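You operate a simulated robot arm through the tools that you are given. There is no shell and no other tool. Be economical: measure what you need, move in short steps, check, and stop when the job is done.

You are at the controls of a simulated robot arm. One attempt, no reset.

TASK
Measure a beaker of rinse into the empty jug on the goods bench.
Fine: fill the beaker to about its line from the spout bottle and tip it all in; spill hardly any; put bottle and beaker back where they were.
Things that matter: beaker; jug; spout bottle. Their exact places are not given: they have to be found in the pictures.

Only the result counts: the job must be done as asked and must still hold three seconds after the hand-in. Knocking over, shifting, dropping, spilling or breaking anything else fails it.

THE ROBOT
A 6-joint arm with a two-finger parallel gripper on a trunk, on a base that drives. Base frame: it is fixed to the floor where the robot stands at the start and does not move with it; the origin is under the middle of the robot, x ahead of it, y to its left, z up; the surface under the hand at the start is at about z = 0.74. Readings come in m, degrees, newtons and seconds.
With the tool pointing down near the work surface it reaches from about 0.58 to 0.94 m from the robot's upright axis, wherever it stands. Its first joint turns from -149.0 to 149.0 degrees. Places, roughly: spout bottle (9x6x18 cm) [0.5, 0, 0.8]. Payload 3.43 kg.
The tool frame sits at the grasp point between the pads (the TCP): z along the fingers, y along the line on which they close. The tips reach 0.034 m beyond it. Largest opening 0.128 m; finger width 0.024, thickness 0.012; the body of the gripper, 0.048 by 0.13 m, starts 0.096 m behind the TCP.
Orientation is that of the tool frame in the base frame, as [roll, pitch, yaw] about the fixed x, y, z axes, in that order (R = Rz(yaw) Ry(pitch) Rx(roll)). With the fingers straight down and closing along the base's y, the tool's x points along the base's -x, its y along +y and its z along -z.

THE INTERFACE
- The arm moves only by the tool jog_arm. Its argument "plan" is a list of rows, each a list of 7 numbers: the shift along the tool's x, y, z in mm, then the turn, a rotation vector about the tool's x, y, z in degrees, then the finger opening in mm, from 0 to 128. In form: [[x, y, z, wx, wy, wz, grip], ...]. A call has 1 to 12 rows; each row is the pose to reach, as a shift and turn from the pose commanded when the call began, along the tool's axes at that moment. A row lasts 0.2 s, in which the tool goes at most 0.05 m and 8.6 degrees; a call with a longer step from one row to the next is refused whole, and so is a gripper value outside its range. Where a pose cannot be reached the arm comes as near as it can. A force on the tool above 40 N (or 10 N above the force at the start of the call, whichever is more), or a blocked arm, ends the call early, and 0.2 s more pass. The fingers move at their own pace (about 0.108 m/s each) and stop on an object; they squeeze with about 29 N. The grip force told is the motor's: it shows also when the fingers shut on nothing. Time passes only in rows, and 0.2 s behind the last, so rows that repeat a pose let the fingers close. It gives the time, the measured TCP pose, the force on the tool (base axes), the opening and the grip force at its end, in the units of the frame above (readings bear some noise), with the torque about the TCP (base axes, N m) and any sound that the robot's microphone picked up.
- Cameras (640 x 400 px; columns grow to the right, rows downward): "scene" is now at [0.0343, 0.1456, 1.6129]; the picture's right is [-0.34, -0.94, 0.00], its down [-0.59, 0.21, -0.77] and it looks along [0.73, -0.26, -0.63] (base axes); focal length 250 px, centre (320, 200). "wrist" rides on the gripper at [0.076, -0.011, -0.16] in the tool frame; the picture's right is [0.15, 0.99, 0.00], its down [-0.88, 0.13, -0.46] and it looks along [-0.45, 0.07, 0.89] (tool axes); focal length 234 px, centre (320, 200).
- capture(camera): a new picture of that camera. No time passes.
- move_column(by): slides the trunk up (or, below 0, down) by that many m; the arm and the scene camera ride with it, the base frame stays. It gives what a move gives, with no picture.
- base_move(legs): drives the robot by 1 to 6 legs, each [ahead, turn to the left] in m and degrees, along the robot's own axes; the way and the turn of a leg run together, so that a leg with both is an arc; at most 1.5 m and 180 degrees a leg. The arm and the cameras ride along, it lands a little off, and it stops where it bumps. It gives what a move gives.
- aim_head(pan, tilt): turns the head with the scene camera to pan (to the left, within 155 degrees either way) and tilt (down, from -29 to 69), counted from straight ahead of the robot. It gives what a move gives.
- measure_at(camera, pixels): there is no depth. For up to 12 entries [column, row, z] of the newest picture of that camera ("zoom" is the newest enlarged one), the place [x, y] in the base frame at which the ray of that pixel passes the height z, good to about 0.002 m. No time passes.
- zoom(camera, box): a new picture of the part [left, top, right, bottom] of that camera's present view, enlarged. No time passes.
- job_done(): hands the job in; it is judged then, once.

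Keep the steps short. Do not move on a guess: measure, check each grasp and each placing, and mend mistakes. In all there are 80 turns and 52 pictures (those below and enlarged ones count). Leave the gripper open and the arm clear of the work at the hand-in unless told otherwise, and finish with a single line.

The tools are called after "Call:" by a JSON object that holds its "fn" and its "kwargs". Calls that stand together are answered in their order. jog_arm: Moves the arm, as the interface text tells. Its arguments: {"type":"object","properties":{"plan":{"type":"array","items":{"type":"array","items":{"type":"number"}}}},"required":["plan"]} The other tools are called the same way: move_column (by) slides the trunk up or down; base_move (legs) drives the base; aim_head (pan, tilt) turns the head that bears the scene camera; capture (camera) takes a picture; measure_at (camera, pixels) gives the place at which the rays of pixels pass given heights; zoom (camera, box) takes an enlarged picture of a part of a camera's view; job_done () hands the job in.

At the start:

```text
t: 0.0
eef_pos: [0.669, -0.1979, 1.1486]
tool_rot: [-179.1, 3.8, 179.2]
force: [115.2, -37.3, -167.4]
ft_torque: [6.01, 3.13, 3.46]
opening: 0.1278
grip_force: 0.0
trunk travel left (down, up): [-0.625, 0.085]
robot x, y, heading: [0.0003, 0.005, 0.0]
head pan, tilt: [-19.9, 39.2]
```

scene: 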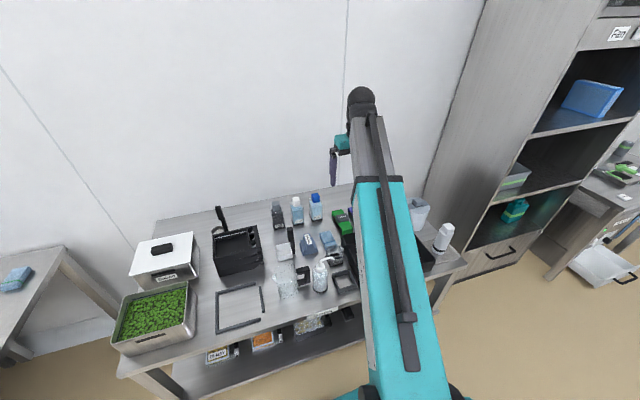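
wrist: 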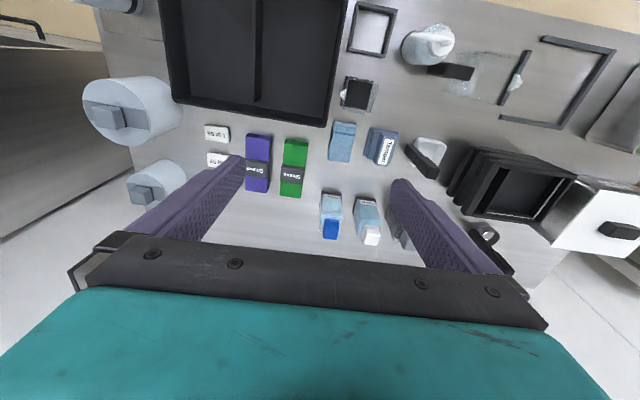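

I see the bench, with a clear beaker near (287,285) and a spout bottle near (320,275). I'll enlarge that area and look at the wrist view for detail.

Call:
{"fn": "zoom", "kwargs": {"camera": "scene", "box": [200, 180, 360, 340]}}

Call:
{"fn": "zoom", "kwargs": {"camera": "scene", "box": [480, 100, 640, 300]}}

Call:
{"fn": "zoom", "kwargs": {"camera": "wrist", "box": [320, 0, 640, 200]}}

```text
2.50 times, centred on (280, 260) of scene
```

zoom: 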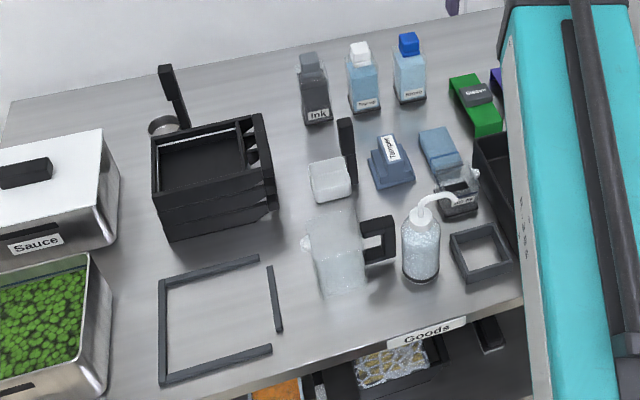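

```text
2.00 times, centred on (560, 200) of scene
```

zoom: 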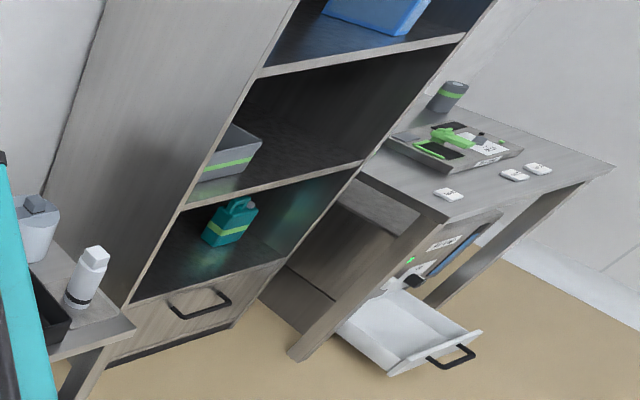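

```text
2.00 times, centred on (480, 100) of wrist
```

zoom: 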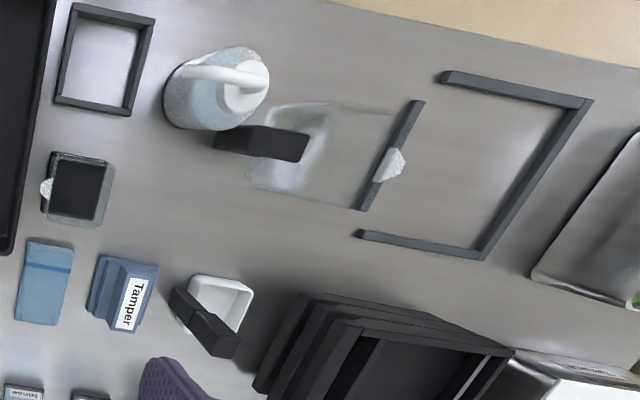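

Candidates: a clear jug with black handle, a small clear square vessel, a white pot with handle. I'll measure their footprints from the last zoom.

Call:
{"fn": "measure_at", "kwargs": {"camera": "zoom", "pixels": [[75, 190, 0.74], [210, 110, 0.74], [330, 150, 0.74], [220, 300, 0.74], [105, 60, 0.74], [265, 140, 0.8], [45, 190, 0.79], [100, 290, 0.74]]}}

Call:
{"fn": "zoom", "kwargs": {"camera": "scene", "box": [260, 220, 350, 310]}}

Call:
{"fn": "zoom", "kwargs": {"camera": "wrist", "box": [320, 60, 400, 120]}}

```text
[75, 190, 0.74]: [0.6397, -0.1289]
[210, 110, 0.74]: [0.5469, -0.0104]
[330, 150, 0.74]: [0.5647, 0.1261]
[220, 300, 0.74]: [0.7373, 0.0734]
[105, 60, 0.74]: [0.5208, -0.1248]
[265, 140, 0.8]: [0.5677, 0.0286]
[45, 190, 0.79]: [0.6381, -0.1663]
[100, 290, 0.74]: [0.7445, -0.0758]
```

```text
4.44 times, centred on (305, 265) of scene
```

zoom: 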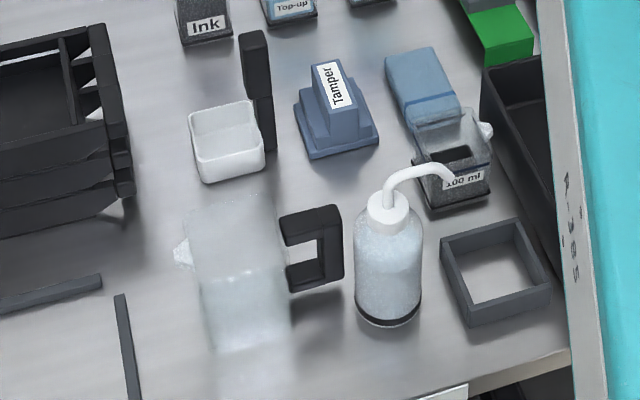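

```text
6.67 times, centred on (360, 90) of wrist
```

zoom: 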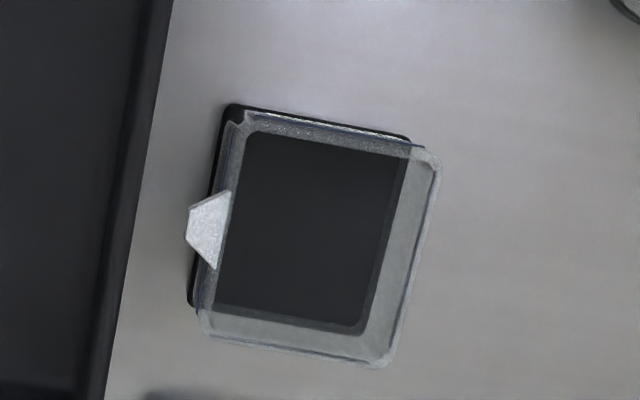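

The bench bears the label "Goods". The beaker ("100 ml", with its lip toward -y) is near (0.64,-0.13), the bottle near (0.53,-0.02), and the jug near (0.56,0.10). The bottle is nearer than my reach, so I'll back off 0.2 m and look again.

Call:
{"fn": "base_move", "kwargs": {"legs": [[-0.2, 0]]}}

Call:
{"fn": "aim_head", "kwargs": {"pan": -5, "tilt": 42}}

Call:
{"fn": "capture", "kwargs": {"camera": "wrist"}}

Call:
{"fn": "capture", "kwargs": {"camera": "scene"}}

```text
t: 1.7
eef_pos: [0.4682, -0.1983, 1.1502]
tool_rot: [-178.9, 4.3, 179.2]
force: [34.1, -18.6, -50.6]
ft_torque: [3.03, 0.87, 1.76]
opening: 0.1278
grip_force: 0.1
trunk travel left (down, up): [-0.625, 0.085]
robot x, y, heading: [-0.1995, 0.006, 0.3]
head pan, tilt: [-19.9, 39.2]
```

```text
t: 2.5
eef_pos: [0.4696, -0.1982, 1.148]
tool_rot: [-178.9, 4.3, 179.1]
force: [18.7, -5.5, -24.3]
ft_torque: [0.78, 0.58, 0.41]
opening: 0.1279
grip_force: 0.1
trunk travel left (down, up): [-0.625, 0.085]
robot x, y, heading: [-0.1976, 0.0043, -0.1]
head pan, tilt: [-5.0, 42.0]
```

```text
44 pictures are left
```

wrist: 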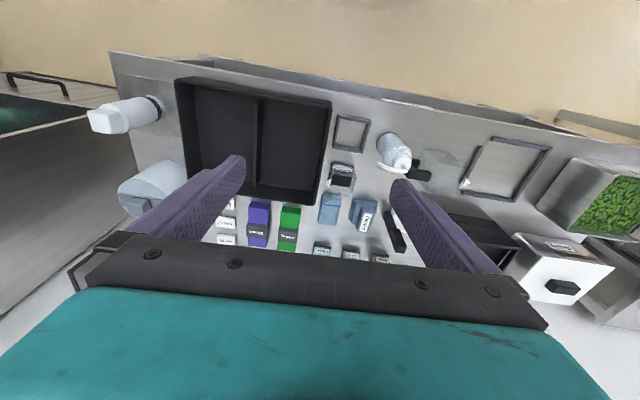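

```text
43 pictures are left
```

scene: 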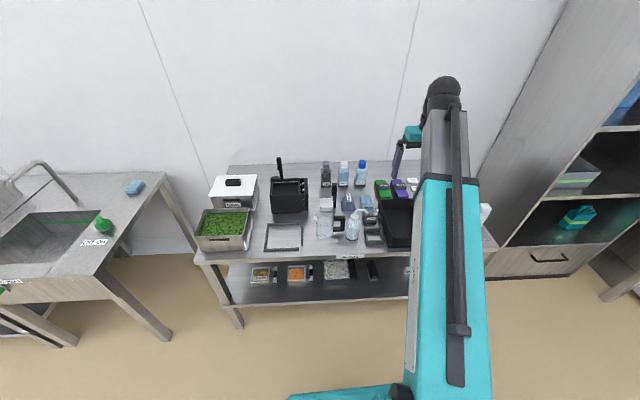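

The camera now sees the work area from the front, so I'll zoom in and measure.

Call:
{"fn": "zoom", "kwargs": {"camera": "scene", "box": [305, 190, 393, 256]}}

```text
6.06 times, centred on (349, 223) of scene
```

zoom: 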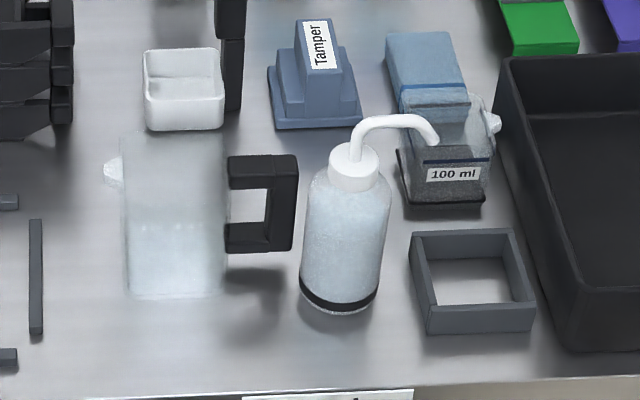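

The picture is clear. The beaker's blue line is just above its label and the lip is on the right. I'll measure the key points.

Call:
{"fn": "measure_at", "kwargs": {"camera": "zoom", "pixels": [[400, 205, 0.74], [484, 205, 0.74], [340, 312, 0.74], [298, 290, 0.74], [382, 290, 0.74], [126, 296, 0.74], [222, 296, 0.74], [352, 170, 0.89], [436, 143, 0.88], [512, 62, 0.8], [580, 345, 0.74], [410, 240, 0.77]]}}

Call:
{"fn": "measure_at", "kwargs": {"camera": "zoom", "pixels": [[530, 332, 0.74], [426, 332, 0.74], [415, 232, 0.77], [103, 172, 0.88], [120, 135, 0.88], [225, 133, 0.88], [415, 105, 0.81], [495, 120, 0.81], [442, 158, 0.78], [298, 155, 0.86], [290, 252, 0.78], [505, 60, 0.8]]}}

```text
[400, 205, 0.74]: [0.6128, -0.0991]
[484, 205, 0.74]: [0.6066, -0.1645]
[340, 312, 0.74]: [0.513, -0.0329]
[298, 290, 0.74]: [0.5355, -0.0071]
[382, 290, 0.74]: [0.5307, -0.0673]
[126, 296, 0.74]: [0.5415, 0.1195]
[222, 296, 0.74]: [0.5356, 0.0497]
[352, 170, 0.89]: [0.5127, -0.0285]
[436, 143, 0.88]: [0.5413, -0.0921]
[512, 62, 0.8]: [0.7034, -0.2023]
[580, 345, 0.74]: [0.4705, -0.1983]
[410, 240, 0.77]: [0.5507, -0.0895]
```

```text
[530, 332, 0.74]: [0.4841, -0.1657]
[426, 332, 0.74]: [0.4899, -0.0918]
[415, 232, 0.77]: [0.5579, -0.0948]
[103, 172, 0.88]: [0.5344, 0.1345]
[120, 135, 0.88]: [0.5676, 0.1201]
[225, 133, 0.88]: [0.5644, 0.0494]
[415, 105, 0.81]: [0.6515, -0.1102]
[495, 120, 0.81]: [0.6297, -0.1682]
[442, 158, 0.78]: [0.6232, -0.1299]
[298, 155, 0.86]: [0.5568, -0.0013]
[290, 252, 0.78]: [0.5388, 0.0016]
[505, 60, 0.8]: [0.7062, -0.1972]
```

The bottle centre is about (0.541,-0.037) with radius 0.03, and its spout points -y to a tip near y -0.092. The beaker centre is about (0.645,-0.132). The jug handle is only about 1 cm from the bottle, so I'll grasp from the front with the tool about 30° below horizontal. First I'll bring the tool to that attitude, high and in front of the bottle.

Call:
{"fn": "jog_arm", "kwargs": {"plan": [[12, 23, 20, 0, -8, 0, 100], [24, 46, 40, 0, -16, 0, 100], [36, 70, 60, 0, -24, 0, 100], [48, 93, 80, 0, -32, 0, 100], [60, 116, 100, 0, -40, 0, 100], [72, 139, 120, 0, -48, 0, 100], [83.6, 162.6, 141, 0, -56, 0, 100], [83.6, 162.6, 141, 0, -56, 0, 100]]}}

Call:
{"fn": "capture", "kwargs": {"camera": "wrist"}}

```text
t: 4.3
eef_pos: [0.5815, -0.0637, 1.0008]
tool_rot: [-178.0, 60.3, -179.1]
force: [0.8, 0.5, 0.0]
ft_torque: [-0.05, 0.0, -0.02]
opening: 0.1001
grip_force: 0.1
out of reach, approached as far as the arm can: row 3, 4, 5, 6, 7, 8
trunk travel left (down, up): [-0.625, 0.085]
robot x, y, heading: [-0.1993, 0.0079, 0.1]
head pan, tilt: [-5.0, 42.0]
```

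```text
41 pictures are left
```

wrist: 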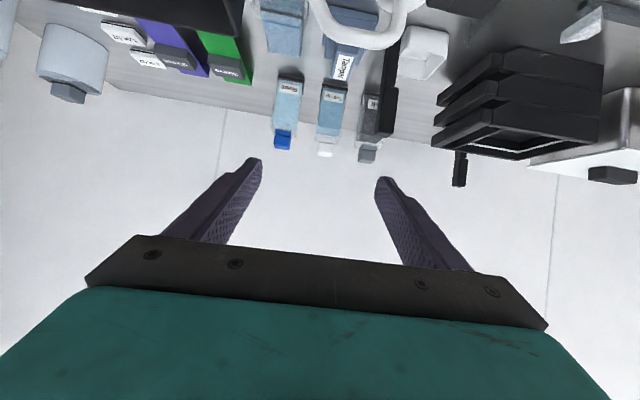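

The arm can't come that near, since its minimum distance in this attitude is about 0.78 m. I'll drive back 0.25 m with the arm held high.

Call:
{"fn": "base_move", "kwargs": {"legs": [[-0.25, 0]]}}

Call:
{"fn": "capture", "kwargs": {"camera": "wrist"}}

```text
t: 6.3
eef_pos: [0.3324, -0.0622, 1.0022]
tool_rot: [-177.9, 60.4, -178.7]
force: [0.9, 0.0, -0.1]
ft_torque: [-0.03, -0.01, 0.02]
opening: 0.1001
grip_force: 0.0
trunk travel left (down, up): [-0.625, 0.085]
robot x, y, heading: [-0.4467, 0.0037, -0.0]
head pan, tilt: [-5.0, 42.0]
```

```text
40 pictures are left
```

wrist: 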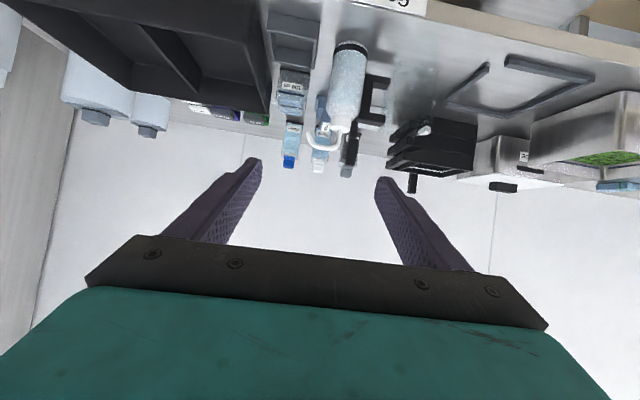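

Call:
{"fn": "zoom", "kwargs": {"camera": "wrist", "box": [260, 20, 460, 145]}}

```text
3.20 times, centred on (360, 82) of wrist
```

zoom: 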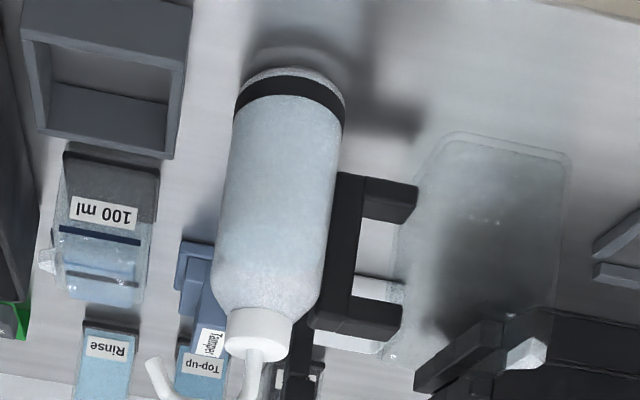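

Call:
{"fn": "measure_at", "kwargs": {"camera": "zoom", "pixels": [[235, 105, 0.74], [343, 125, 0.74], [290, 70, 0.74], [218, 270, 0.82], [322, 285, 0.82], [335, 180, 0.74], [415, 185, 0.74], [64, 150, 0.74], [158, 160, 0.74], [100, 235, 0.78], [95, 308, 0.81], [45, 262, 0.81]]}}

Call:
{"fn": "measure_at", "kwargs": {"camera": "zoom", "pixels": [[335, 175, 0.76], [312, 315, 0.85], [435, 145, 0.74], [572, 165, 0.74], [55, 195, 0.77], [160, 215, 0.77], [100, 235, 0.77], [100, 235, 0.79], [95, 270, 0.81], [150, 360, 0.88], [260, 345, 0.87], [35, 215, 0.78]]}}

```text
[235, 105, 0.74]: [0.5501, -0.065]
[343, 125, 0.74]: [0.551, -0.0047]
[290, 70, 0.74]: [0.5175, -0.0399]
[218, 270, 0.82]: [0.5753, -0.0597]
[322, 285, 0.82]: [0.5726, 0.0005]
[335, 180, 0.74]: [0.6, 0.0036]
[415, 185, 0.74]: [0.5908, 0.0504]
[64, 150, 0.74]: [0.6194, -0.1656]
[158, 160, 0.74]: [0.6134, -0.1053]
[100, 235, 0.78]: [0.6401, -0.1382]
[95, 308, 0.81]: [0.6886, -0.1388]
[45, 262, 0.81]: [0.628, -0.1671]
```

```text
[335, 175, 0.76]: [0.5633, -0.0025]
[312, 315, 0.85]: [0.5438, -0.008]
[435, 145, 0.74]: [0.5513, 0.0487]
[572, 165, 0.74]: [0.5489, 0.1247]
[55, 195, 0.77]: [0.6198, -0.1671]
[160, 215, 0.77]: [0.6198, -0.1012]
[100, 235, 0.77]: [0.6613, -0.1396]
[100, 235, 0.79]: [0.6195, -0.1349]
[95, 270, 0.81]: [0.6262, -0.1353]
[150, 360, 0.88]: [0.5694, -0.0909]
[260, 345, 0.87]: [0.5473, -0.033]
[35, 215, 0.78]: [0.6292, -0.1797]
```

The bottle centre is about (0.544,-0.036), with the jug handle close behind at x≥0.563. The beaker line is at about z 0.79 and its rim at about 0.812. I'll lower the trunk to grasp height in front of the bench.

Call:
{"fn": "move_column", "kwargs": {"by": -0.175}}

```text
t: 8.2
eef_pos: [0.3345, -0.0631, 0.8279]
tool_rot: [-177.9, 60.2, -178.8]
force: [0.4, 0.0, 0.0]
ft_torque: [-0.03, 0.03, 0.03]
opening: 0.1
grip_force: 0.0
trunk travel left (down, up): [-0.45, 0.26]
robot x, y, heading: [-0.4506, 0.0085, 0.4]
head pan, tilt: [-5.0, 42.0]
```

Now I turn the yaw about 15° (so the left finger stays clear of the handle), narrow to 80 mm and line up about 13 cm before the bottle.

Call:
{"fn": "jog_arm", "kwargs": {"plan": [[-12, -6, 30, -7, 0, -3.4, 80], [-25, -11, 60, -14, 0.1, -6.8, 80], [-25, -11, 60, -14, 0.1, -6.8, 80]]}}

Call:
{"fn": "capture", "kwargs": {"camera": "wrist"}}

```text
t: 9.1
eef_pos: [0.3986, -0.0738, 0.8162]
tool_rot: [179.8, 60.0, -165.2]
force: [0.5, -0.2, 0.1]
ft_torque: [0.03, 0.04, 0.0]
opening: 0.08
grip_force: 0.0
trunk travel left (down, up): [-0.45, 0.26]
robot x, y, heading: [-0.4506, 0.0064, 0.2]
head pan, tilt: [-5.0, 42.0]
```

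```text
38 pictures are left
```

wrist: 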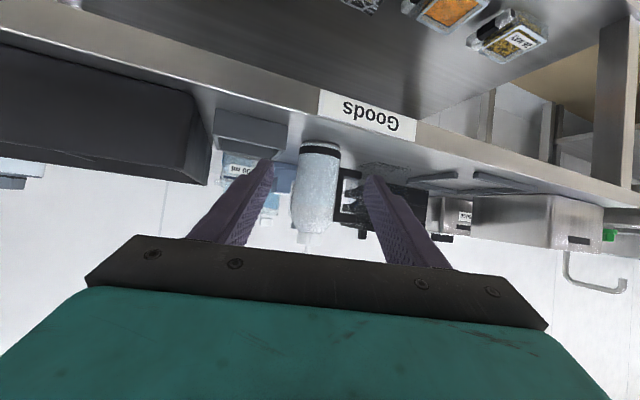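

The bottle sits centred between the fingers. I advance 10 cm along the approach line and check.

Call:
{"fn": "jog_arm", "kwargs": {"plan": [[-18, 0, 27, 0, 0, 0, 80], [-36, -1, 55, 0, 0, 0, 80], [-54, -1, 85, 0, 0, 0, 80], [-54, -1, 85, 0, 0, 0, 80]]}}

Call:
{"fn": "capture", "kwargs": {"camera": "wrist"}}

Call:
{"fn": "zoom", "kwargs": {"camera": "scene", "box": [300, 120, 400, 195]}}

```text
t: 10.1
eef_pos: [0.4959, -0.0494, 0.8211]
tool_rot: [180.0, 59.9, -165.2]
force: [0.1, -0.2, 0.2]
ft_torque: [-0.03, -0.01, 0.01]
opening: 0.0801
grip_force: 0.0
trunk travel left (down, up): [-0.45, 0.26]
robot x, y, heading: [-0.4493, 0.0023, 0.3]
head pan, tilt: [-5.0, 42.0]
```

```text
37 pictures are left
```

wrist: 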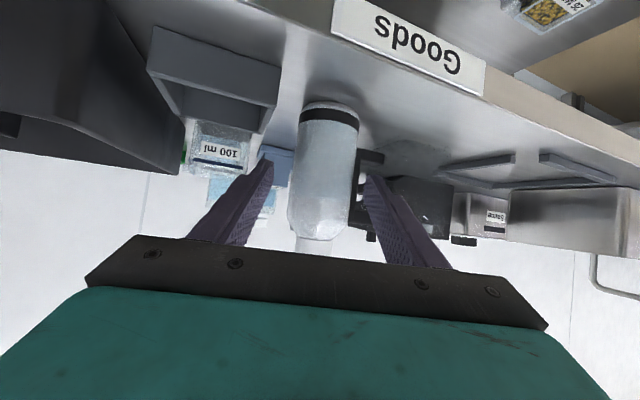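

```text
5.33 times, centred on (350, 158) of scene
```

zoom: 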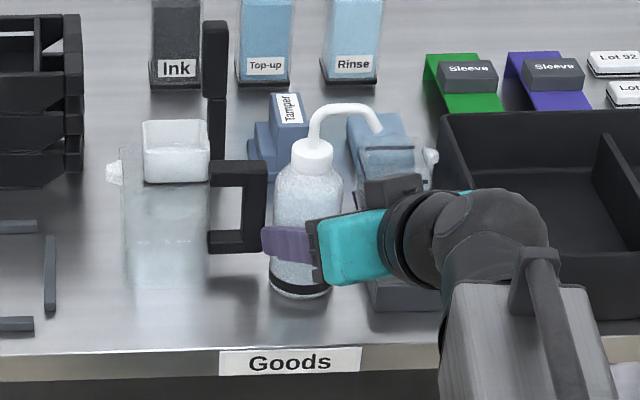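

Clear on both sides. I make the last 3 cm and close on the bottle.

Call:
{"fn": "jog_arm", "kwargs": {"plan": [[-8, 0, 13, 0, 0, 0, 80], [-15, 0.5, 26, 0, 0, 0, 80], [-15, 0.5, 26, 0, 0, 0, 66], [-15, 0.5, 26, 0, 0, 0, 50], [-15, 0.5, 26, 0, 0, 0, 50], [-15, 0.5, 26, 0, 0, 0, 50]]}}

Call:
{"fn": "zoom", "kwargs": {"camera": "scene", "box": [300, 120, 400, 195]}}

```text
t: 11.4
eef_pos: [0.5243, -0.0414, 0.8234]
tool_rot: [179.9, 60.0, -165.2]
force: [0.6, 1.7, 1.1]
ft_torque: [0.04, -0.06, -0.01]
opening: 0.0564
grip_force: 28.9
trunk travel left (down, up): [-0.45, 0.26]
robot x, y, heading: [-0.4465, 0.0064, 0.3]
head pan, tilt: [-5.0, 42.0]
```

```text
5.33 times, centred on (350, 158) of scene
```

zoom: 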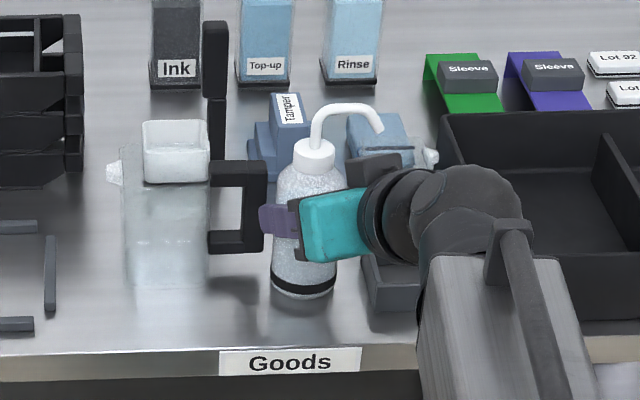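

The bottle is held (56 mm, 29 N) with no squirting. The return pose is TCP (0.5243,-0.0414,0.8234). I lift 12 cm straight up.

Call:
{"fn": "jog_arm", "kwargs": {"plan": [[-26, 0, -15, 0, 0, 0, 50], [-52, 0, -30, 0, 0, 0, 50], [-78, 0, -45, 0, 0, 0, 50], [-104, 0, -60, 0, 0, 0, 50], [-104, 0, -60, 0, 0, 0, 50]]}}

Call:
{"fn": "base_move", "kwargs": {"legs": [[0.12, 0]]}}

Call:
{"fn": "capture", "kwargs": {"camera": "scene"}}

```text
t: 12.7
eef_pos: [0.5246, -0.0406, 0.9456]
tool_rot: [179.9, 60.0, -165.2]
force: [-0.7, -0.9, -2.5]
ft_torque: [-0.02, 0.05, 0.04]
opening: 0.0565
grip_force: 29.3
trunk travel left (down, up): [-0.45, 0.26]
robot x, y, heading: [-0.4518, 0.0027, 0.3]
head pan, tilt: [-5.0, 42.0]
```

```text
t: 14.0
eef_pos: [0.6441, -0.0422, 0.9438]
tool_rot: [179.9, 59.9, -165.3]
force: [0.0, 0.9, -2.3]
ft_torque: [0.01, 0.03, 0.02]
opening: 0.0565
grip_force: 28.8
trunk travel left (down, up): [-0.45, 0.26]
robot x, y, heading: [-0.3307, 0.0072, 0.5]
head pan, tilt: [-5.0, 42.0]
```

```text
34 pictures are left
```

scene: 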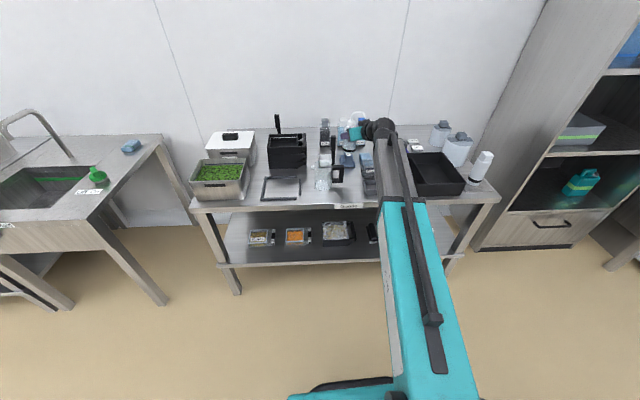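

Call:
{"fn": "zoom", "kwargs": {"camera": "scene", "box": [310, 95, 410, 205]}}

Call:
{"fn": "capture", "kwargs": {"camera": "wrist"}}

```text
3.64 times, centred on (360, 150) of scene
```

zoom: 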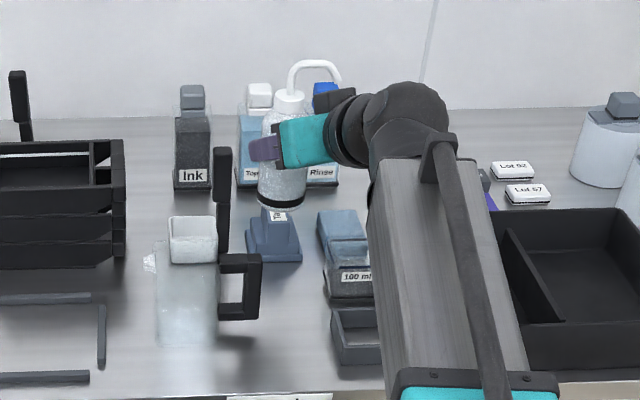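

```text
32 pictures are left
```

wrist: 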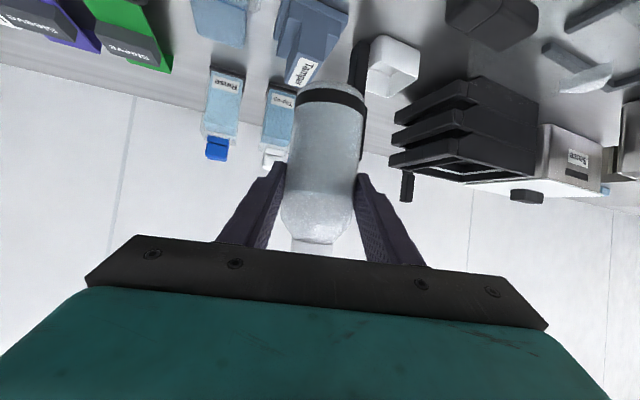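

Call:
{"fn": "measure_at", "kwargs": {"camera": "zoom", "pixels": [[342, 84, 1.015], [342, 84, 1.0], [315, 62, 1.04], [288, 98, 0.99]]}}

```text
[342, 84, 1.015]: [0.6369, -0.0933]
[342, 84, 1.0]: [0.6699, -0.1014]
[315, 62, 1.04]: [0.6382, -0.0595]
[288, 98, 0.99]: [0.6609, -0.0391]
```

I estimate the tip at about TCP + (0.02,-0.055,0.06). I put the tip roughly over the beaker, tilt 30° about the base x axis, then check alignment before any flow.

Call:
{"fn": "jog_arm", "kwargs": {"plan": [[12, -2, 0, -3.6, -1.9, 6.3, 50], [25, -3.5, 0.5, -7.2, -3.9, 12.5, 50], [38, -5, 1, -10.9, -5.8, 18.8, 50], [50, -7, 1.5, -14.5, -7.8, 25.1, 50], [50, -7, 1.5, -14.5, -7.8, 25.1, 50]]}}

Call:
{"fn": "zoom", "kwargs": {"camera": "scene", "box": [310, 105, 410, 205]}}

Call:
{"fn": "zoom", "kwargs": {"camera": "wrist", "box": [120, 0, 440, 240]}}

```text
t: 15.2
eef_pos: [0.6225, -0.0549, 0.9002]
tool_rot: [123.4, 54.5, 146.0]
force: [0.1, -0.7, -1.9]
ft_torque: [-0.04, 0.06, 0.02]
opening: 0.0564
grip_force: 29.7
trunk travel left (down, up): [-0.45, 0.26]
robot x, y, heading: [-0.3266, 0.0017, 0.0]
head pan, tilt: [-5.0, 42.0]
```

```text
4.00 times, centred on (360, 155) of scene
```

zoom: 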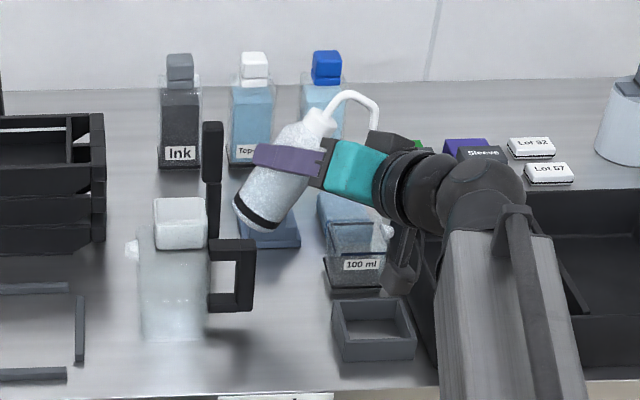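

```text
1.67 times, centred on (280, 120) of wrist
```

zoom: 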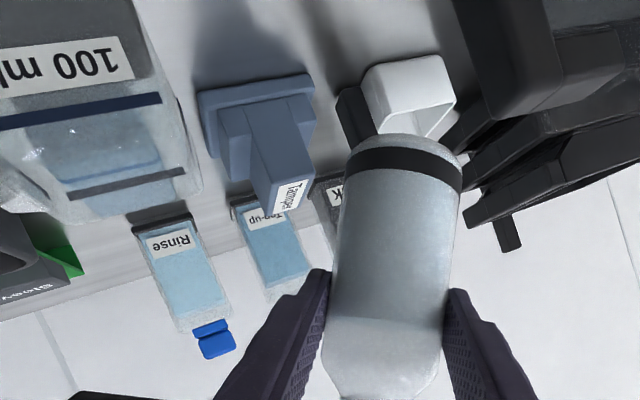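

Both views show the beaker well. I measure the tip pixel (377,128), the beaker rim and the line.

Call:
{"fn": "measure_at", "kwargs": {"camera": "scene", "pixels": [[364.2, 137, 0.925], [364.2, 137, 0.915], [392, 162, 0.812]]}}

Call:
{"fn": "measure_at", "kwargs": {"camera": "zoom", "pixels": [[70, 195, 0.812], [185, 172, 0.812], [200, 190, 0.812], [90, 110, 0.79], [10, 120, 0.79], [160, 97, 0.79], [130, 150, 0.78], [60, 160, 0.78]]}}

```text
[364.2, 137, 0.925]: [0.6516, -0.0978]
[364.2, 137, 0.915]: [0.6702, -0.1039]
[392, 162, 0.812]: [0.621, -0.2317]
```

```text
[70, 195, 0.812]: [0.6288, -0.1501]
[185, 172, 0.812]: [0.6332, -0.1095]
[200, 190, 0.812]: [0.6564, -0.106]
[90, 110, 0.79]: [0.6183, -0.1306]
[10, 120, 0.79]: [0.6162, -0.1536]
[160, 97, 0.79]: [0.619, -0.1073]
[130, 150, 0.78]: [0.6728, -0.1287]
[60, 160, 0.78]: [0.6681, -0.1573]
```

My column for the tip was wrong; it should be 374.3. I measure again.

Call:
{"fn": "measure_at", "kwargs": {"camera": "scene", "pixels": [[374.3, 137.5, 0.925], [374.3, 137.5, 0.915], [376.5, 155, 0.812], [361, 155, 0.812], [393, 159, 0.812]]}}

```text
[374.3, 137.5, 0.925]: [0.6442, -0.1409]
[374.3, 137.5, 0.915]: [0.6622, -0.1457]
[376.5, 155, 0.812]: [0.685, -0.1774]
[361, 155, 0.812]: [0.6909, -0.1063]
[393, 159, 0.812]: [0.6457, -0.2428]
```

Call:
{"fn": "zoom", "kwargs": {"camera": "scene", "box": [345, 125, 393, 185]}}

```text
6.67 times, centred on (369, 155) of scene
```

zoom: 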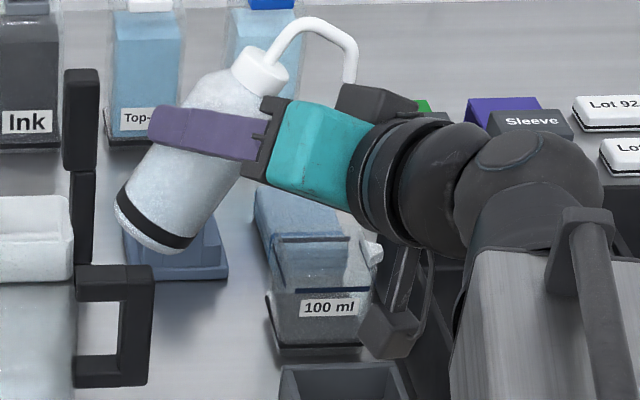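

Call:
{"fn": "measure_at", "kwargs": {"camera": "zoom", "pixels": [[271, 240, 0.79], [348, 238, 0.79], [276, 290, 0.79], [368, 290, 0.79], [375, 258, 0.81], [350, 83, 0.925], [350, 83, 0.93], [270, 348, 0.74], [360, 345, 0.74]]}}

```text
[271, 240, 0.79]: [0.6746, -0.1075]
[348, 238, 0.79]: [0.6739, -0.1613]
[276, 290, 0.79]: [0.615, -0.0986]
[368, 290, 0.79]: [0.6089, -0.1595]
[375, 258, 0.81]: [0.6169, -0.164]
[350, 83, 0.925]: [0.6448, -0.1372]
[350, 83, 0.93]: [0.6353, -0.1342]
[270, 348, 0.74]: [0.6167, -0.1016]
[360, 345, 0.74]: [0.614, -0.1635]
```

The tip is at about (0.644,-0.137,0.925) and the beaker centre at (0.644,-0.132), so they line up. I tilt to 45° and lower a little, watching for flow.

Call:
{"fn": "jog_arm", "kwargs": {"plan": [[6.5, -2.8, 2.9, -3.6, -2, 6.3, 50], [12.9, -5.6, 5.7, -7.25, -3.9, 12.55, 50], [12.9, -5.6, 5.7, -7.25, -3.9, 12.55, 50]]}}

Call:
{"fn": "zoom", "kwargs": {"camera": "scene", "box": [345, 125, 393, 185]}}

```text
t: 16.0
eef_pos: [0.6225, -0.0539, 0.8842]
tool_rot: [105.7, 44.7, 132.5]
force: [-0.4, 0.6, -1.5]
ft_torque: [-0.04, 0.02, 0.0]
opening: 0.0562
grip_force: 29.3
trunk travel left (down, up): [-0.45, 0.26]
robot x, y, heading: [-0.3306, 0.008, 0.4]
head pan, tilt: [-5.0, 42.0]
```

```text
6.67 times, centred on (369, 155) of scene
```

zoom: 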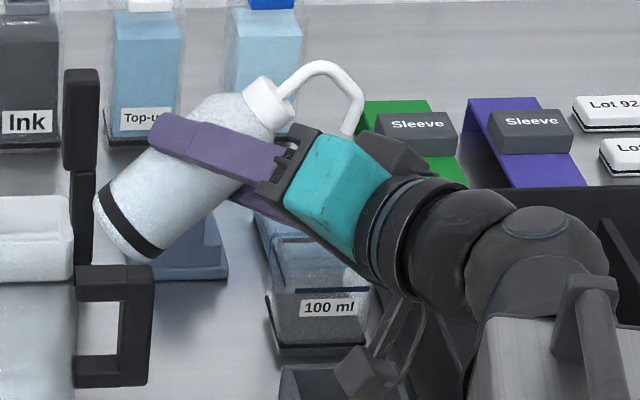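

Call:
{"fn": "jog_arm", "kwargs": {"plan": [[0, 0, 0, -3.6, -1.95, 6.3, 50], [0, 0, 0, -3.6, -1.95, 6.3, 50]]}}

Call:
{"fn": "capture", "kwargs": {"camera": "wrist"}}

```text
t: 16.6
eef_pos: [0.6237, -0.053, 0.884]
tool_rot: [99.2, 38.8, 128.1]
force: [0.8, -0.5, -2.0]
ft_torque: [-0.04, 0.03, -0.01]
opening: 0.0565
grip_force: 29.0
trunk travel left (down, up): [-0.45, 0.26]
robot x, y, heading: [-0.3324, 0.0038, 0.4]
head pan, tilt: [-5.0, 42.0]
```

```text
27 pictures are left
```

wrist: 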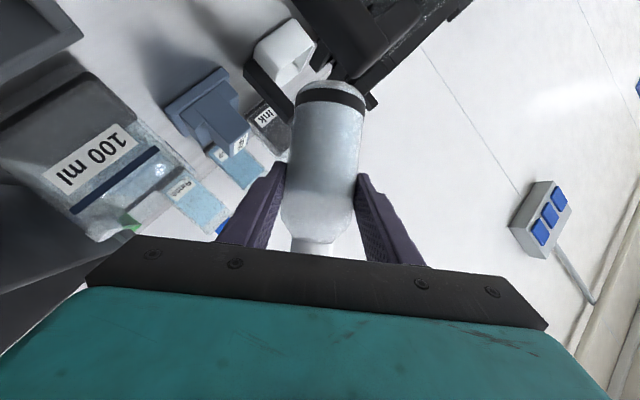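

No flow is visible at 52°. I go to 60° and look at the beaker in the wrist view.

Call:
{"fn": "jog_arm", "kwargs": {"plan": [[0, 0, 0, -3.6, -1.95, 6.3, 50], [0, 0, 0, -3.6, -1.95, 6.3, 50], [0, 0, 0, -3.6, -1.95, 6.3, 50]]}}

Call:
{"fn": "zoom", "kwargs": {"camera": "wrist", "box": [0, 40, 260, 250]}}

```text
t: 17.4
eef_pos: [0.6236, -0.0534, 0.8847]
tool_rot: [93.7, 32.9, 124.8]
force: [-0.3, 0.6, -2.3]
ft_torque: [-0.09, 0.06, 0.0]
opening: 0.0565
grip_force: 28.6
trunk travel left (down, up): [-0.45, 0.26]
robot x, y, heading: [-0.3281, 0.0066, 0.2]
head pan, tilt: [-5.0, 42.0]
```

```text
1.90 times, centred on (130, 145) of wrist
```

zoom: 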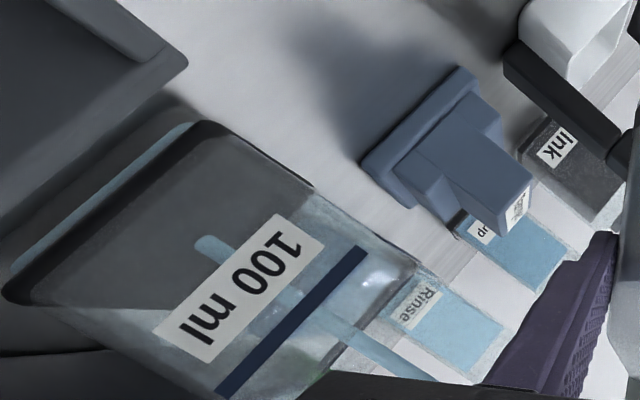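

The stream has started and lands inside. I enlarge to understand the light blue strip at the beaker's base.

Call:
{"fn": "zoom", "kwargs": {"camera": "wrist", "box": [0, 60, 180, 210]}}

Call:
{"fn": "zoom", "kwargs": {"camera": "scene", "box": [345, 130, 393, 190]}}

```text
2.67 times, centred on (90, 135) of wrist
```

zoom: 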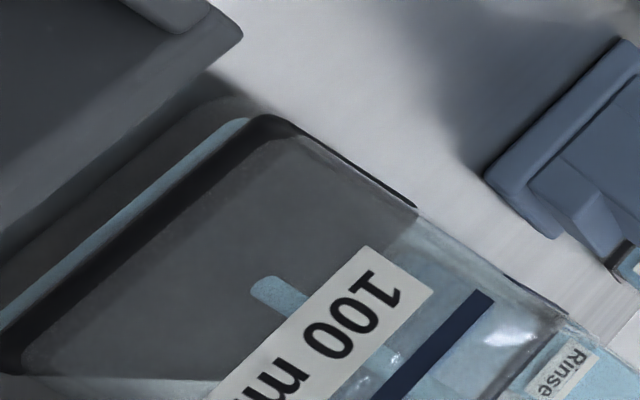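

```text
6.67 times, centred on (369, 160) of scene
```

zoom: 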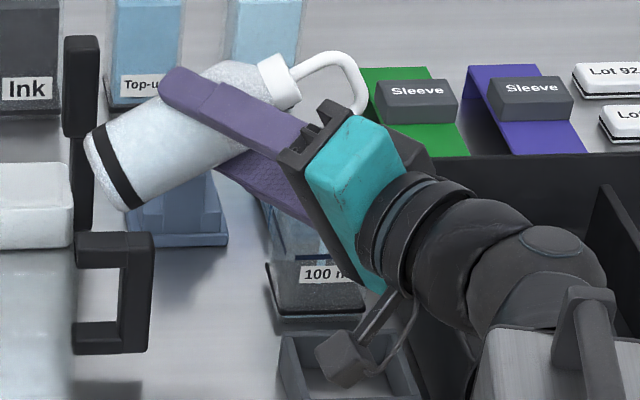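

That strip is the reflection of the first liquid in the shiny bench, with nothing outside the beaker. I hold the tilt for 1 s and check the level.

Call:
{"fn": "jog_arm", "kwargs": {"plan": [[0, 0, 0, 0, 0, 0, 50], [0, 0, 0, 0, 0, 0, 50], [0, 0, 0, 0, 0, 0, 50], [0, 0, 0, 0, 0, 0, 50]]}}

Call:
{"fn": "zoom", "kwargs": {"camera": "wrist", "box": [0, 60, 220, 245]}}

```text
t: 18.4
eef_pos: [0.6231, -0.0536, 0.8834]
tool_rot: [93.8, 32.9, 124.9]
force: [-0.2, 0.0, -2.7]
ft_torque: [-0.02, 0.05, 0.02]
opening: 0.0565
grip_force: 29.2
trunk travel left (down, up): [-0.45, 0.26]
robot x, y, heading: [-0.3299, 0.0053, 0.4]
head pan, tilt: [-5.0, 42.0]
```

```text
2.16 times, centred on (110, 152) of wrist
```

zoom: 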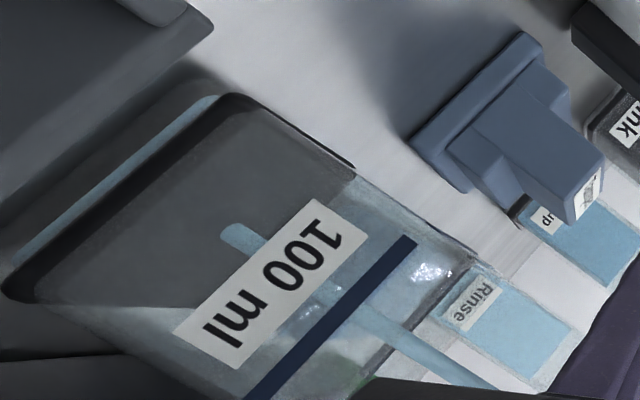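

Stream steady, level still low. I hold 2 s more.

Call:
{"fn": "jog_arm", "kwargs": {"plan": [[0, 0, 0, 0, 0, 0, 50], [0, 0, 0, 0, 0, 0, 50], [0, 0, 0, 0, 0, 0, 50], [0, 0, 0, 0, 0, 0, 50], [0, 0, 0, 0, 0, 0, 50], [0, 0, 0, 0, 0, 0, 50], [0, 0, 0, 0, 0, 0, 50], [0, 0, 0, 0, 0, 0, 50], [0, 0, 0, 0, 0, 0, 50]]}}

Call:
{"fn": "zoom", "kwargs": {"camera": "wrist", "box": [0, 60, 220, 245]}}

```text
t: 20.4
eef_pos: [0.6221, -0.0525, 0.8854]
tool_rot: [93.8, 33.0, 124.9]
force: [-0.6, -0.1, -2.6]
ft_torque: [-0.07, 0.0, 0.01]
opening: 0.0565
grip_force: 29.1
trunk travel left (down, up): [-0.45, 0.26]
robot x, y, heading: [-0.3261, 0.0076, 0.1]
head pan, tilt: [-5.0, 42.0]
```

```text
2.16 times, centred on (110, 152) of wrist
```

zoom: 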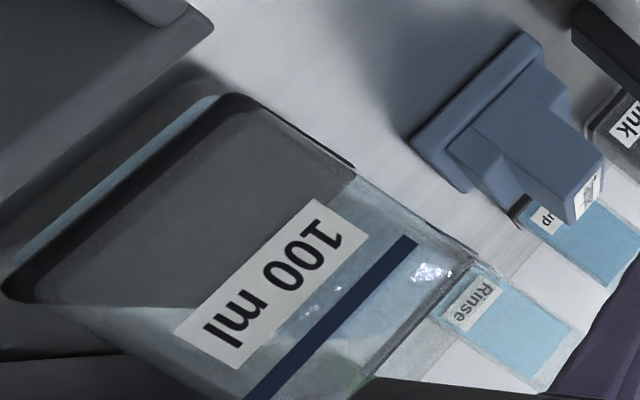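

The stream stopped by itself at 60°, so flow depends on the tilt. The dark region is the beaker's floor seen through the front glass. I tilt 5° more and watch.

Call:
{"fn": "jog_arm", "kwargs": {"plan": [[0, 0, 0, -2.4, -1.3, 4.2, 50], [0, 0, 0, -2.4, -1.3, 4.2, 50], [0, 0, 0, -2.4, -1.3, 4.2, 50], [0, 0, 0, -2.4, -1.3, 4.2, 50], [0, 0, 0, -2.4, -1.3, 4.2, 50], [0, 0, 0, -2.4, -1.3, 4.2, 50]]}}

Call:
{"fn": "zoom", "kwargs": {"camera": "wrist", "box": [0, 60, 220, 245]}}

```text
t: 21.8
eef_pos: [0.6215, -0.054, 0.8846]
tool_rot: [90.5, 28.8, 123.2]
force: [1.2, -0.6, -2.3]
ft_torque: [-0.04, 0.05, 0.01]
opening: 0.0564
grip_force: 28.7
trunk travel left (down, up): [-0.45, 0.26]
robot x, y, heading: [-0.3296, 0.0055, 0.5]
head pan, tilt: [-5.0, 42.0]
```

```text
2.16 times, centred on (110, 152) of wrist
```

zoom: 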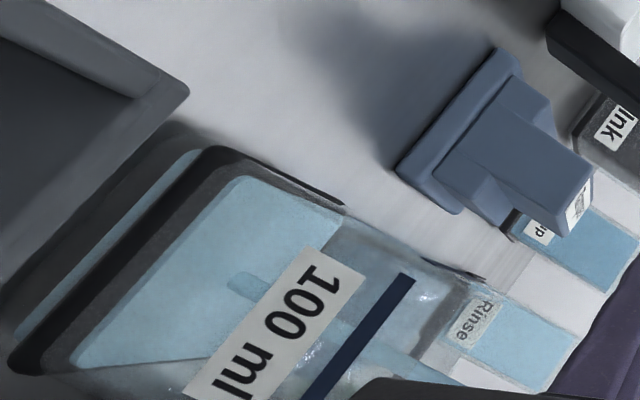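

Liquid now covers the floor and the stream is steady and inside. I hold about 2 s more.

Call:
{"fn": "jog_arm", "kwargs": {"plan": [[0, 0, 0, 0, 0, 0, 50], [0, 0, 0, 0, 0, 0, 50], [0, 0, 0, 0, 0, 0, 50], [0, 0, 0, 0, 0, 0, 50], [0, 0, 0, 0, 0, 0, 50], [0, 0, 0, 0, 0, 0, 50], [0, 0, 0, 0, 0, 0, 50], [0, 0, 0, 0, 0, 0, 50], [0, 0, 0, 0, 0, 0, 50]]}}

Call:
{"fn": "zoom", "kwargs": {"camera": "wrist", "box": [0, 60, 220, 245]}}

```text
t: 23.8
eef_pos: [0.6223, -0.0526, 0.8833]
tool_rot: [90.7, 28.8, 123.2]
force: [-0.3, 0.3, -2.2]
ft_torque: [-0.04, 0.04, -0.01]
opening: 0.0562
grip_force: 28.7
trunk travel left (down, up): [-0.45, 0.26]
robot x, y, heading: [-0.3303, 0.0053, 0.4]
head pan, tilt: [-5.0, 42.0]
```

```text
2.16 times, centred on (110, 152) of wrist
```

zoom: 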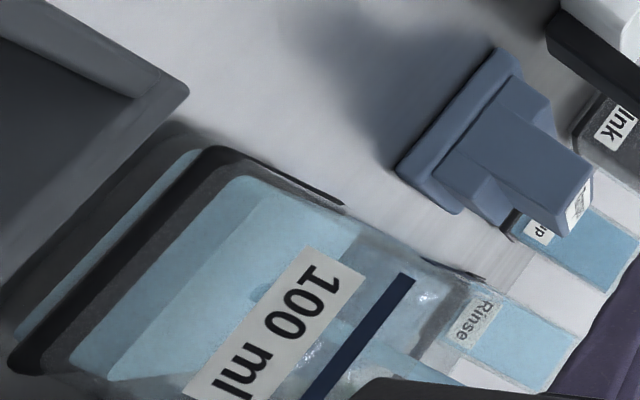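

The level is about a quarter of the way to the line. I add 3° and hold about 2.4 s.

Call:
{"fn": "jog_arm", "kwargs": {"plan": [[0, 0, 0, -1.45, -0.78, 2.5, 50], [0, 0, 0, -1.45, -0.78, 2.5, 50], [0, 0, 0, -1.45, -0.78, 2.5, 50], [0, 0, 0, -1.45, -0.78, 2.5, 50], [0, 0, 0, -1.45, -0.78, 2.5, 50], [0, 0, 0, -1.45, -0.78, 2.5, 50], [0, 0, 0, -1.45, -0.78, 2.5, 50], [0, 0, 0, -1.45, -0.78, 2.5, 50], [0, 0, 0, -1.45, -0.78, 2.5, 50], [0, 0, 0, -1.45, -0.78, 2.5, 50], [0, 0, 0, -1.45, -0.78, 2.5, 50]]}}

Call:
{"fn": "zoom", "kwargs": {"camera": "wrist", "box": [0, 60, 220, 245]}}

```text
t: 26.2
eef_pos: [0.6231, -0.0528, 0.8852]
tool_rot: [88.6, 26.2, 122.4]
force: [0.3, -0.2, -2.6]
ft_torque: [-0.07, 0.01, -0.01]
opening: 0.0564
grip_force: 29.4
trunk travel left (down, up): [-0.45, 0.26]
robot x, y, heading: [-0.3276, 0.001, 0.3]
head pan, tilt: [-5.0, 42.0]
```

```text
2.16 times, centred on (110, 152) of wrist
```

zoom: 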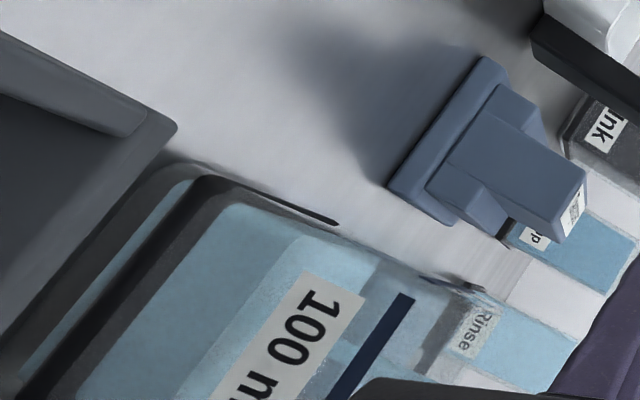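

The level is about 35–40%. I add 4° and hold again.

Call:
{"fn": "jog_arm", "kwargs": {"plan": [[0, 0, 0, -1.93, -1.04, 3.35, 50], [0, 0, 0, -1.93, -1.04, 3.35, 50], [0, 0, 0, -1.93, -1.04, 3.35, 50], [0, 0, 0, -1.93, -1.04, 3.35, 50], [0, 0, 0, -1.93, -1.04, 3.35, 50], [0, 0, 0, -1.93, -1.04, 3.35, 50], [0, 0, 0, -1.93, -1.04, 3.35, 50], [0, 0, 0, -1.93, -1.04, 3.35, 50], [0, 0, 0, -1.93, -1.04, 3.35, 50], [0, 0, 0, -1.93, -1.04, 3.35, 50], [0, 0, 0, -1.93, -1.04, 3.35, 50]]}}

Call:
{"fn": "zoom", "kwargs": {"camera": "wrist", "box": [0, 60, 220, 245]}}

```text
t: 28.6
eef_pos: [0.6217, -0.0529, 0.885]
tool_rot: [86.3, 22.9, 121.3]
force: [-0.5, 0.5, -2.2]
ft_torque: [-0.02, 0.04, 0.01]
opening: 0.0565
grip_force: 28.8
trunk travel left (down, up): [-0.45, 0.26]
robot x, y, heading: [-0.3279, 0.0075, 0.2]
head pan, tilt: [-5.0, 42.0]
```

```text
2.16 times, centred on (110, 152) of wrist
```

zoom: 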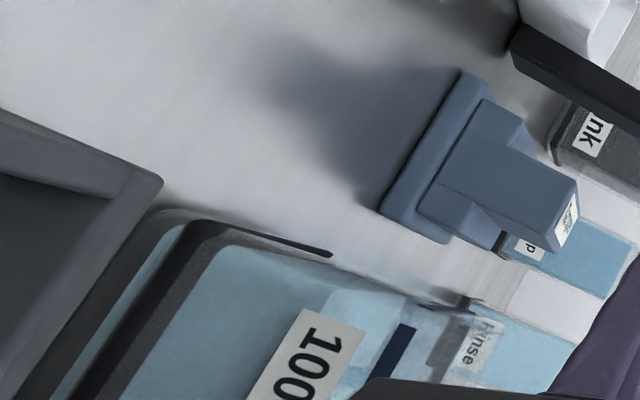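

The level is about 58%, still rising about 9%/s. I add 3° and hold about 2.2 s.

Call:
{"fn": "jog_arm", "kwargs": {"plan": [[0, 0, 0, -1.45, -0.78, 2.5, 50], [0, 0, 0, -1.45, -0.78, 2.5, 50], [0, 0, 0, -1.45, -0.78, 2.5, 50], [0, 0, 0, -1.45, -0.78, 2.5, 50], [0, 0, 0, -1.45, -0.78, 2.5, 50], [0, 0, 0, -1.45, -0.78, 2.5, 50], [0, 0, 0, -1.45, -0.78, 2.5, 50], [0, 0, 0, -1.45, -0.78, 2.5, 50], [0, 0, 0, -1.45, -0.78, 2.5, 50], [0, 0, 0, -1.45, -0.78, 2.5, 50]]}}

Call:
{"fn": "zoom", "kwargs": {"camera": "wrist", "box": [0, 60, 220, 245]}}

```text
t: 30.8
eef_pos: [0.6225, -0.0529, 0.8858]
tool_rot: [84.5, 20.3, 120.7]
force: [-0.6, 1.4, -1.8]
ft_torque: [-0.01, 0.03, 0.02]
opening: 0.0562
grip_force: 29.1
trunk travel left (down, up): [-0.45, 0.26]
robot x, y, heading: [-0.3286, 0.0082, 0.2]
head pan, tilt: [-5.0, 42.0]
```

```text
2.16 times, centred on (110, 152) of wrist
```

zoom: 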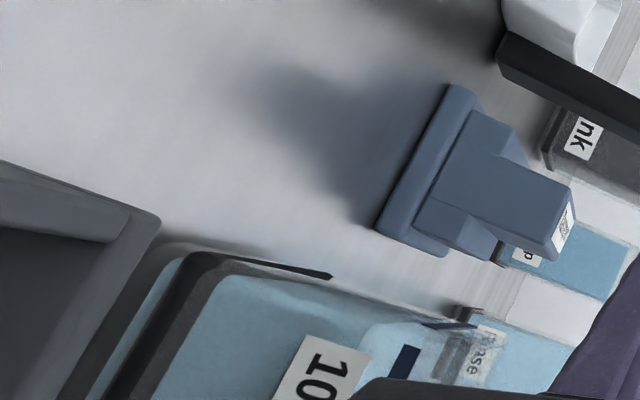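

The level is about 82%. I hold 1.2 s more and look.

Call:
{"fn": "jog_arm", "kwargs": {"plan": [[0, 0, 0, 0, 0, 0, 50], [0, 0, 0, 0, 0, 0, 50], [0, 0, 0, 0, 0, 0, 50], [0, 0, 0, 0, 0, 0, 50], [0, 0, 0, 0, 0, 0, 50]]}}

Call:
{"fn": "zoom", "kwargs": {"camera": "wrist", "box": [60, 140, 200, 250]}}

```text
t: 32.0
eef_pos: [0.6229, -0.0542, 0.8852]
tool_rot: [84.6, 20.3, 120.7]
force: [-0.4, -0.2, -0.9]
ft_torque: [-0.05, 0.05, -0.01]
opening: 0.0565
grip_force: 29.4
trunk travel left (down, up): [-0.45, 0.26]
robot x, y, heading: [-0.3292, 0.0048, 0.4]
head pan, tilt: [-5.0, 42.0]
```

```text
3.64 times, centred on (130, 195) of wrist
```

zoom: 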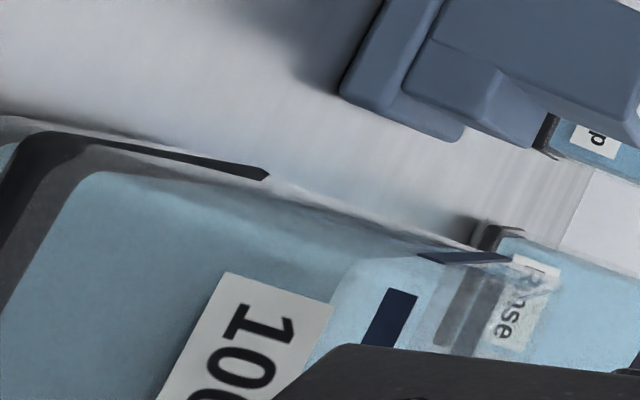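

Flow is fading and the level is about 85%. I add 1.5° and hold 1.4 s.

Call:
{"fn": "jog_arm", "kwargs": {"plan": [[0, 0, 0, -0.72, -0.39, 1.25, 50], [0, 0, 0, -0.72, -0.39, 1.25, 50], [0, 0, 0, -0.72, -0.39, 1.25, 50], [0, 0, 0, -0.72, -0.39, 1.25, 50], [0, 0, 0, -0.72, -0.39, 1.25, 50], [0, 0, 0, -0.72, -0.39, 1.25, 50]]}}

Call:
{"fn": "zoom", "kwargs": {"camera": "wrist", "box": [60, 140, 200, 250]}}

```text
t: 33.4
eef_pos: [0.6228, -0.0515, 0.8859]
tool_rot: [83.8, 19.1, 120.5]
force: [-0.1, 0.6, -1.3]
ft_torque: [-0.04, 0.04, -0.02]
opening: 0.0562
grip_force: 29.3
trunk travel left (down, up): [-0.45, 0.26]
robot x, y, heading: [-0.3303, 0.003, 0.3]
head pan, tilt: [-5.0, 42.0]
```

```text
3.64 times, centred on (130, 195) of wrist
```

zoom: 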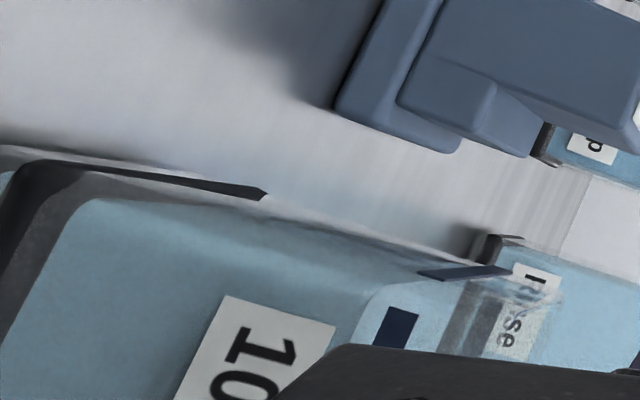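

About 90%. One more 1.3° step.

Call:
{"fn": "jog_arm", "kwargs": {"plan": [[0, 0, 0, -0.63, -0.34, 1.1, 50], [0, 0, 0, -0.63, -0.34, 1.1, 50], [0, 0, 0, -0.63, -0.34, 1.1, 50], [0, 0, 0, -0.63, -0.34, 1.1, 50], [0, 0, 0, -0.63, -0.34, 1.1, 50], [0, 0, 0, -0.63, -0.34, 1.1, 50]]}}

Call:
{"fn": "zoom", "kwargs": {"camera": "wrist", "box": [60, 140, 200, 250]}}

```text
t: 34.8
eef_pos: [0.6212, -0.0532, 0.8852]
tool_rot: [83.1, 17.9, 120.2]
force: [0.7, 0.2, -1.6]
ft_torque: [-0.03, 0.01, -0.02]
opening: 0.0566
grip_force: 29.0
trunk travel left (down, up): [-0.45, 0.26]
robot x, y, heading: [-0.3337, 0.0063, 0.3]
head pan, tilt: [-5.0, 42.0]
```

```text
3.64 times, centred on (130, 195) of wrist
```

zoom: 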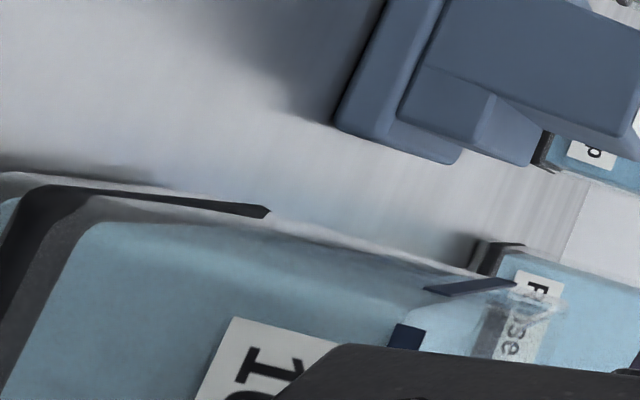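

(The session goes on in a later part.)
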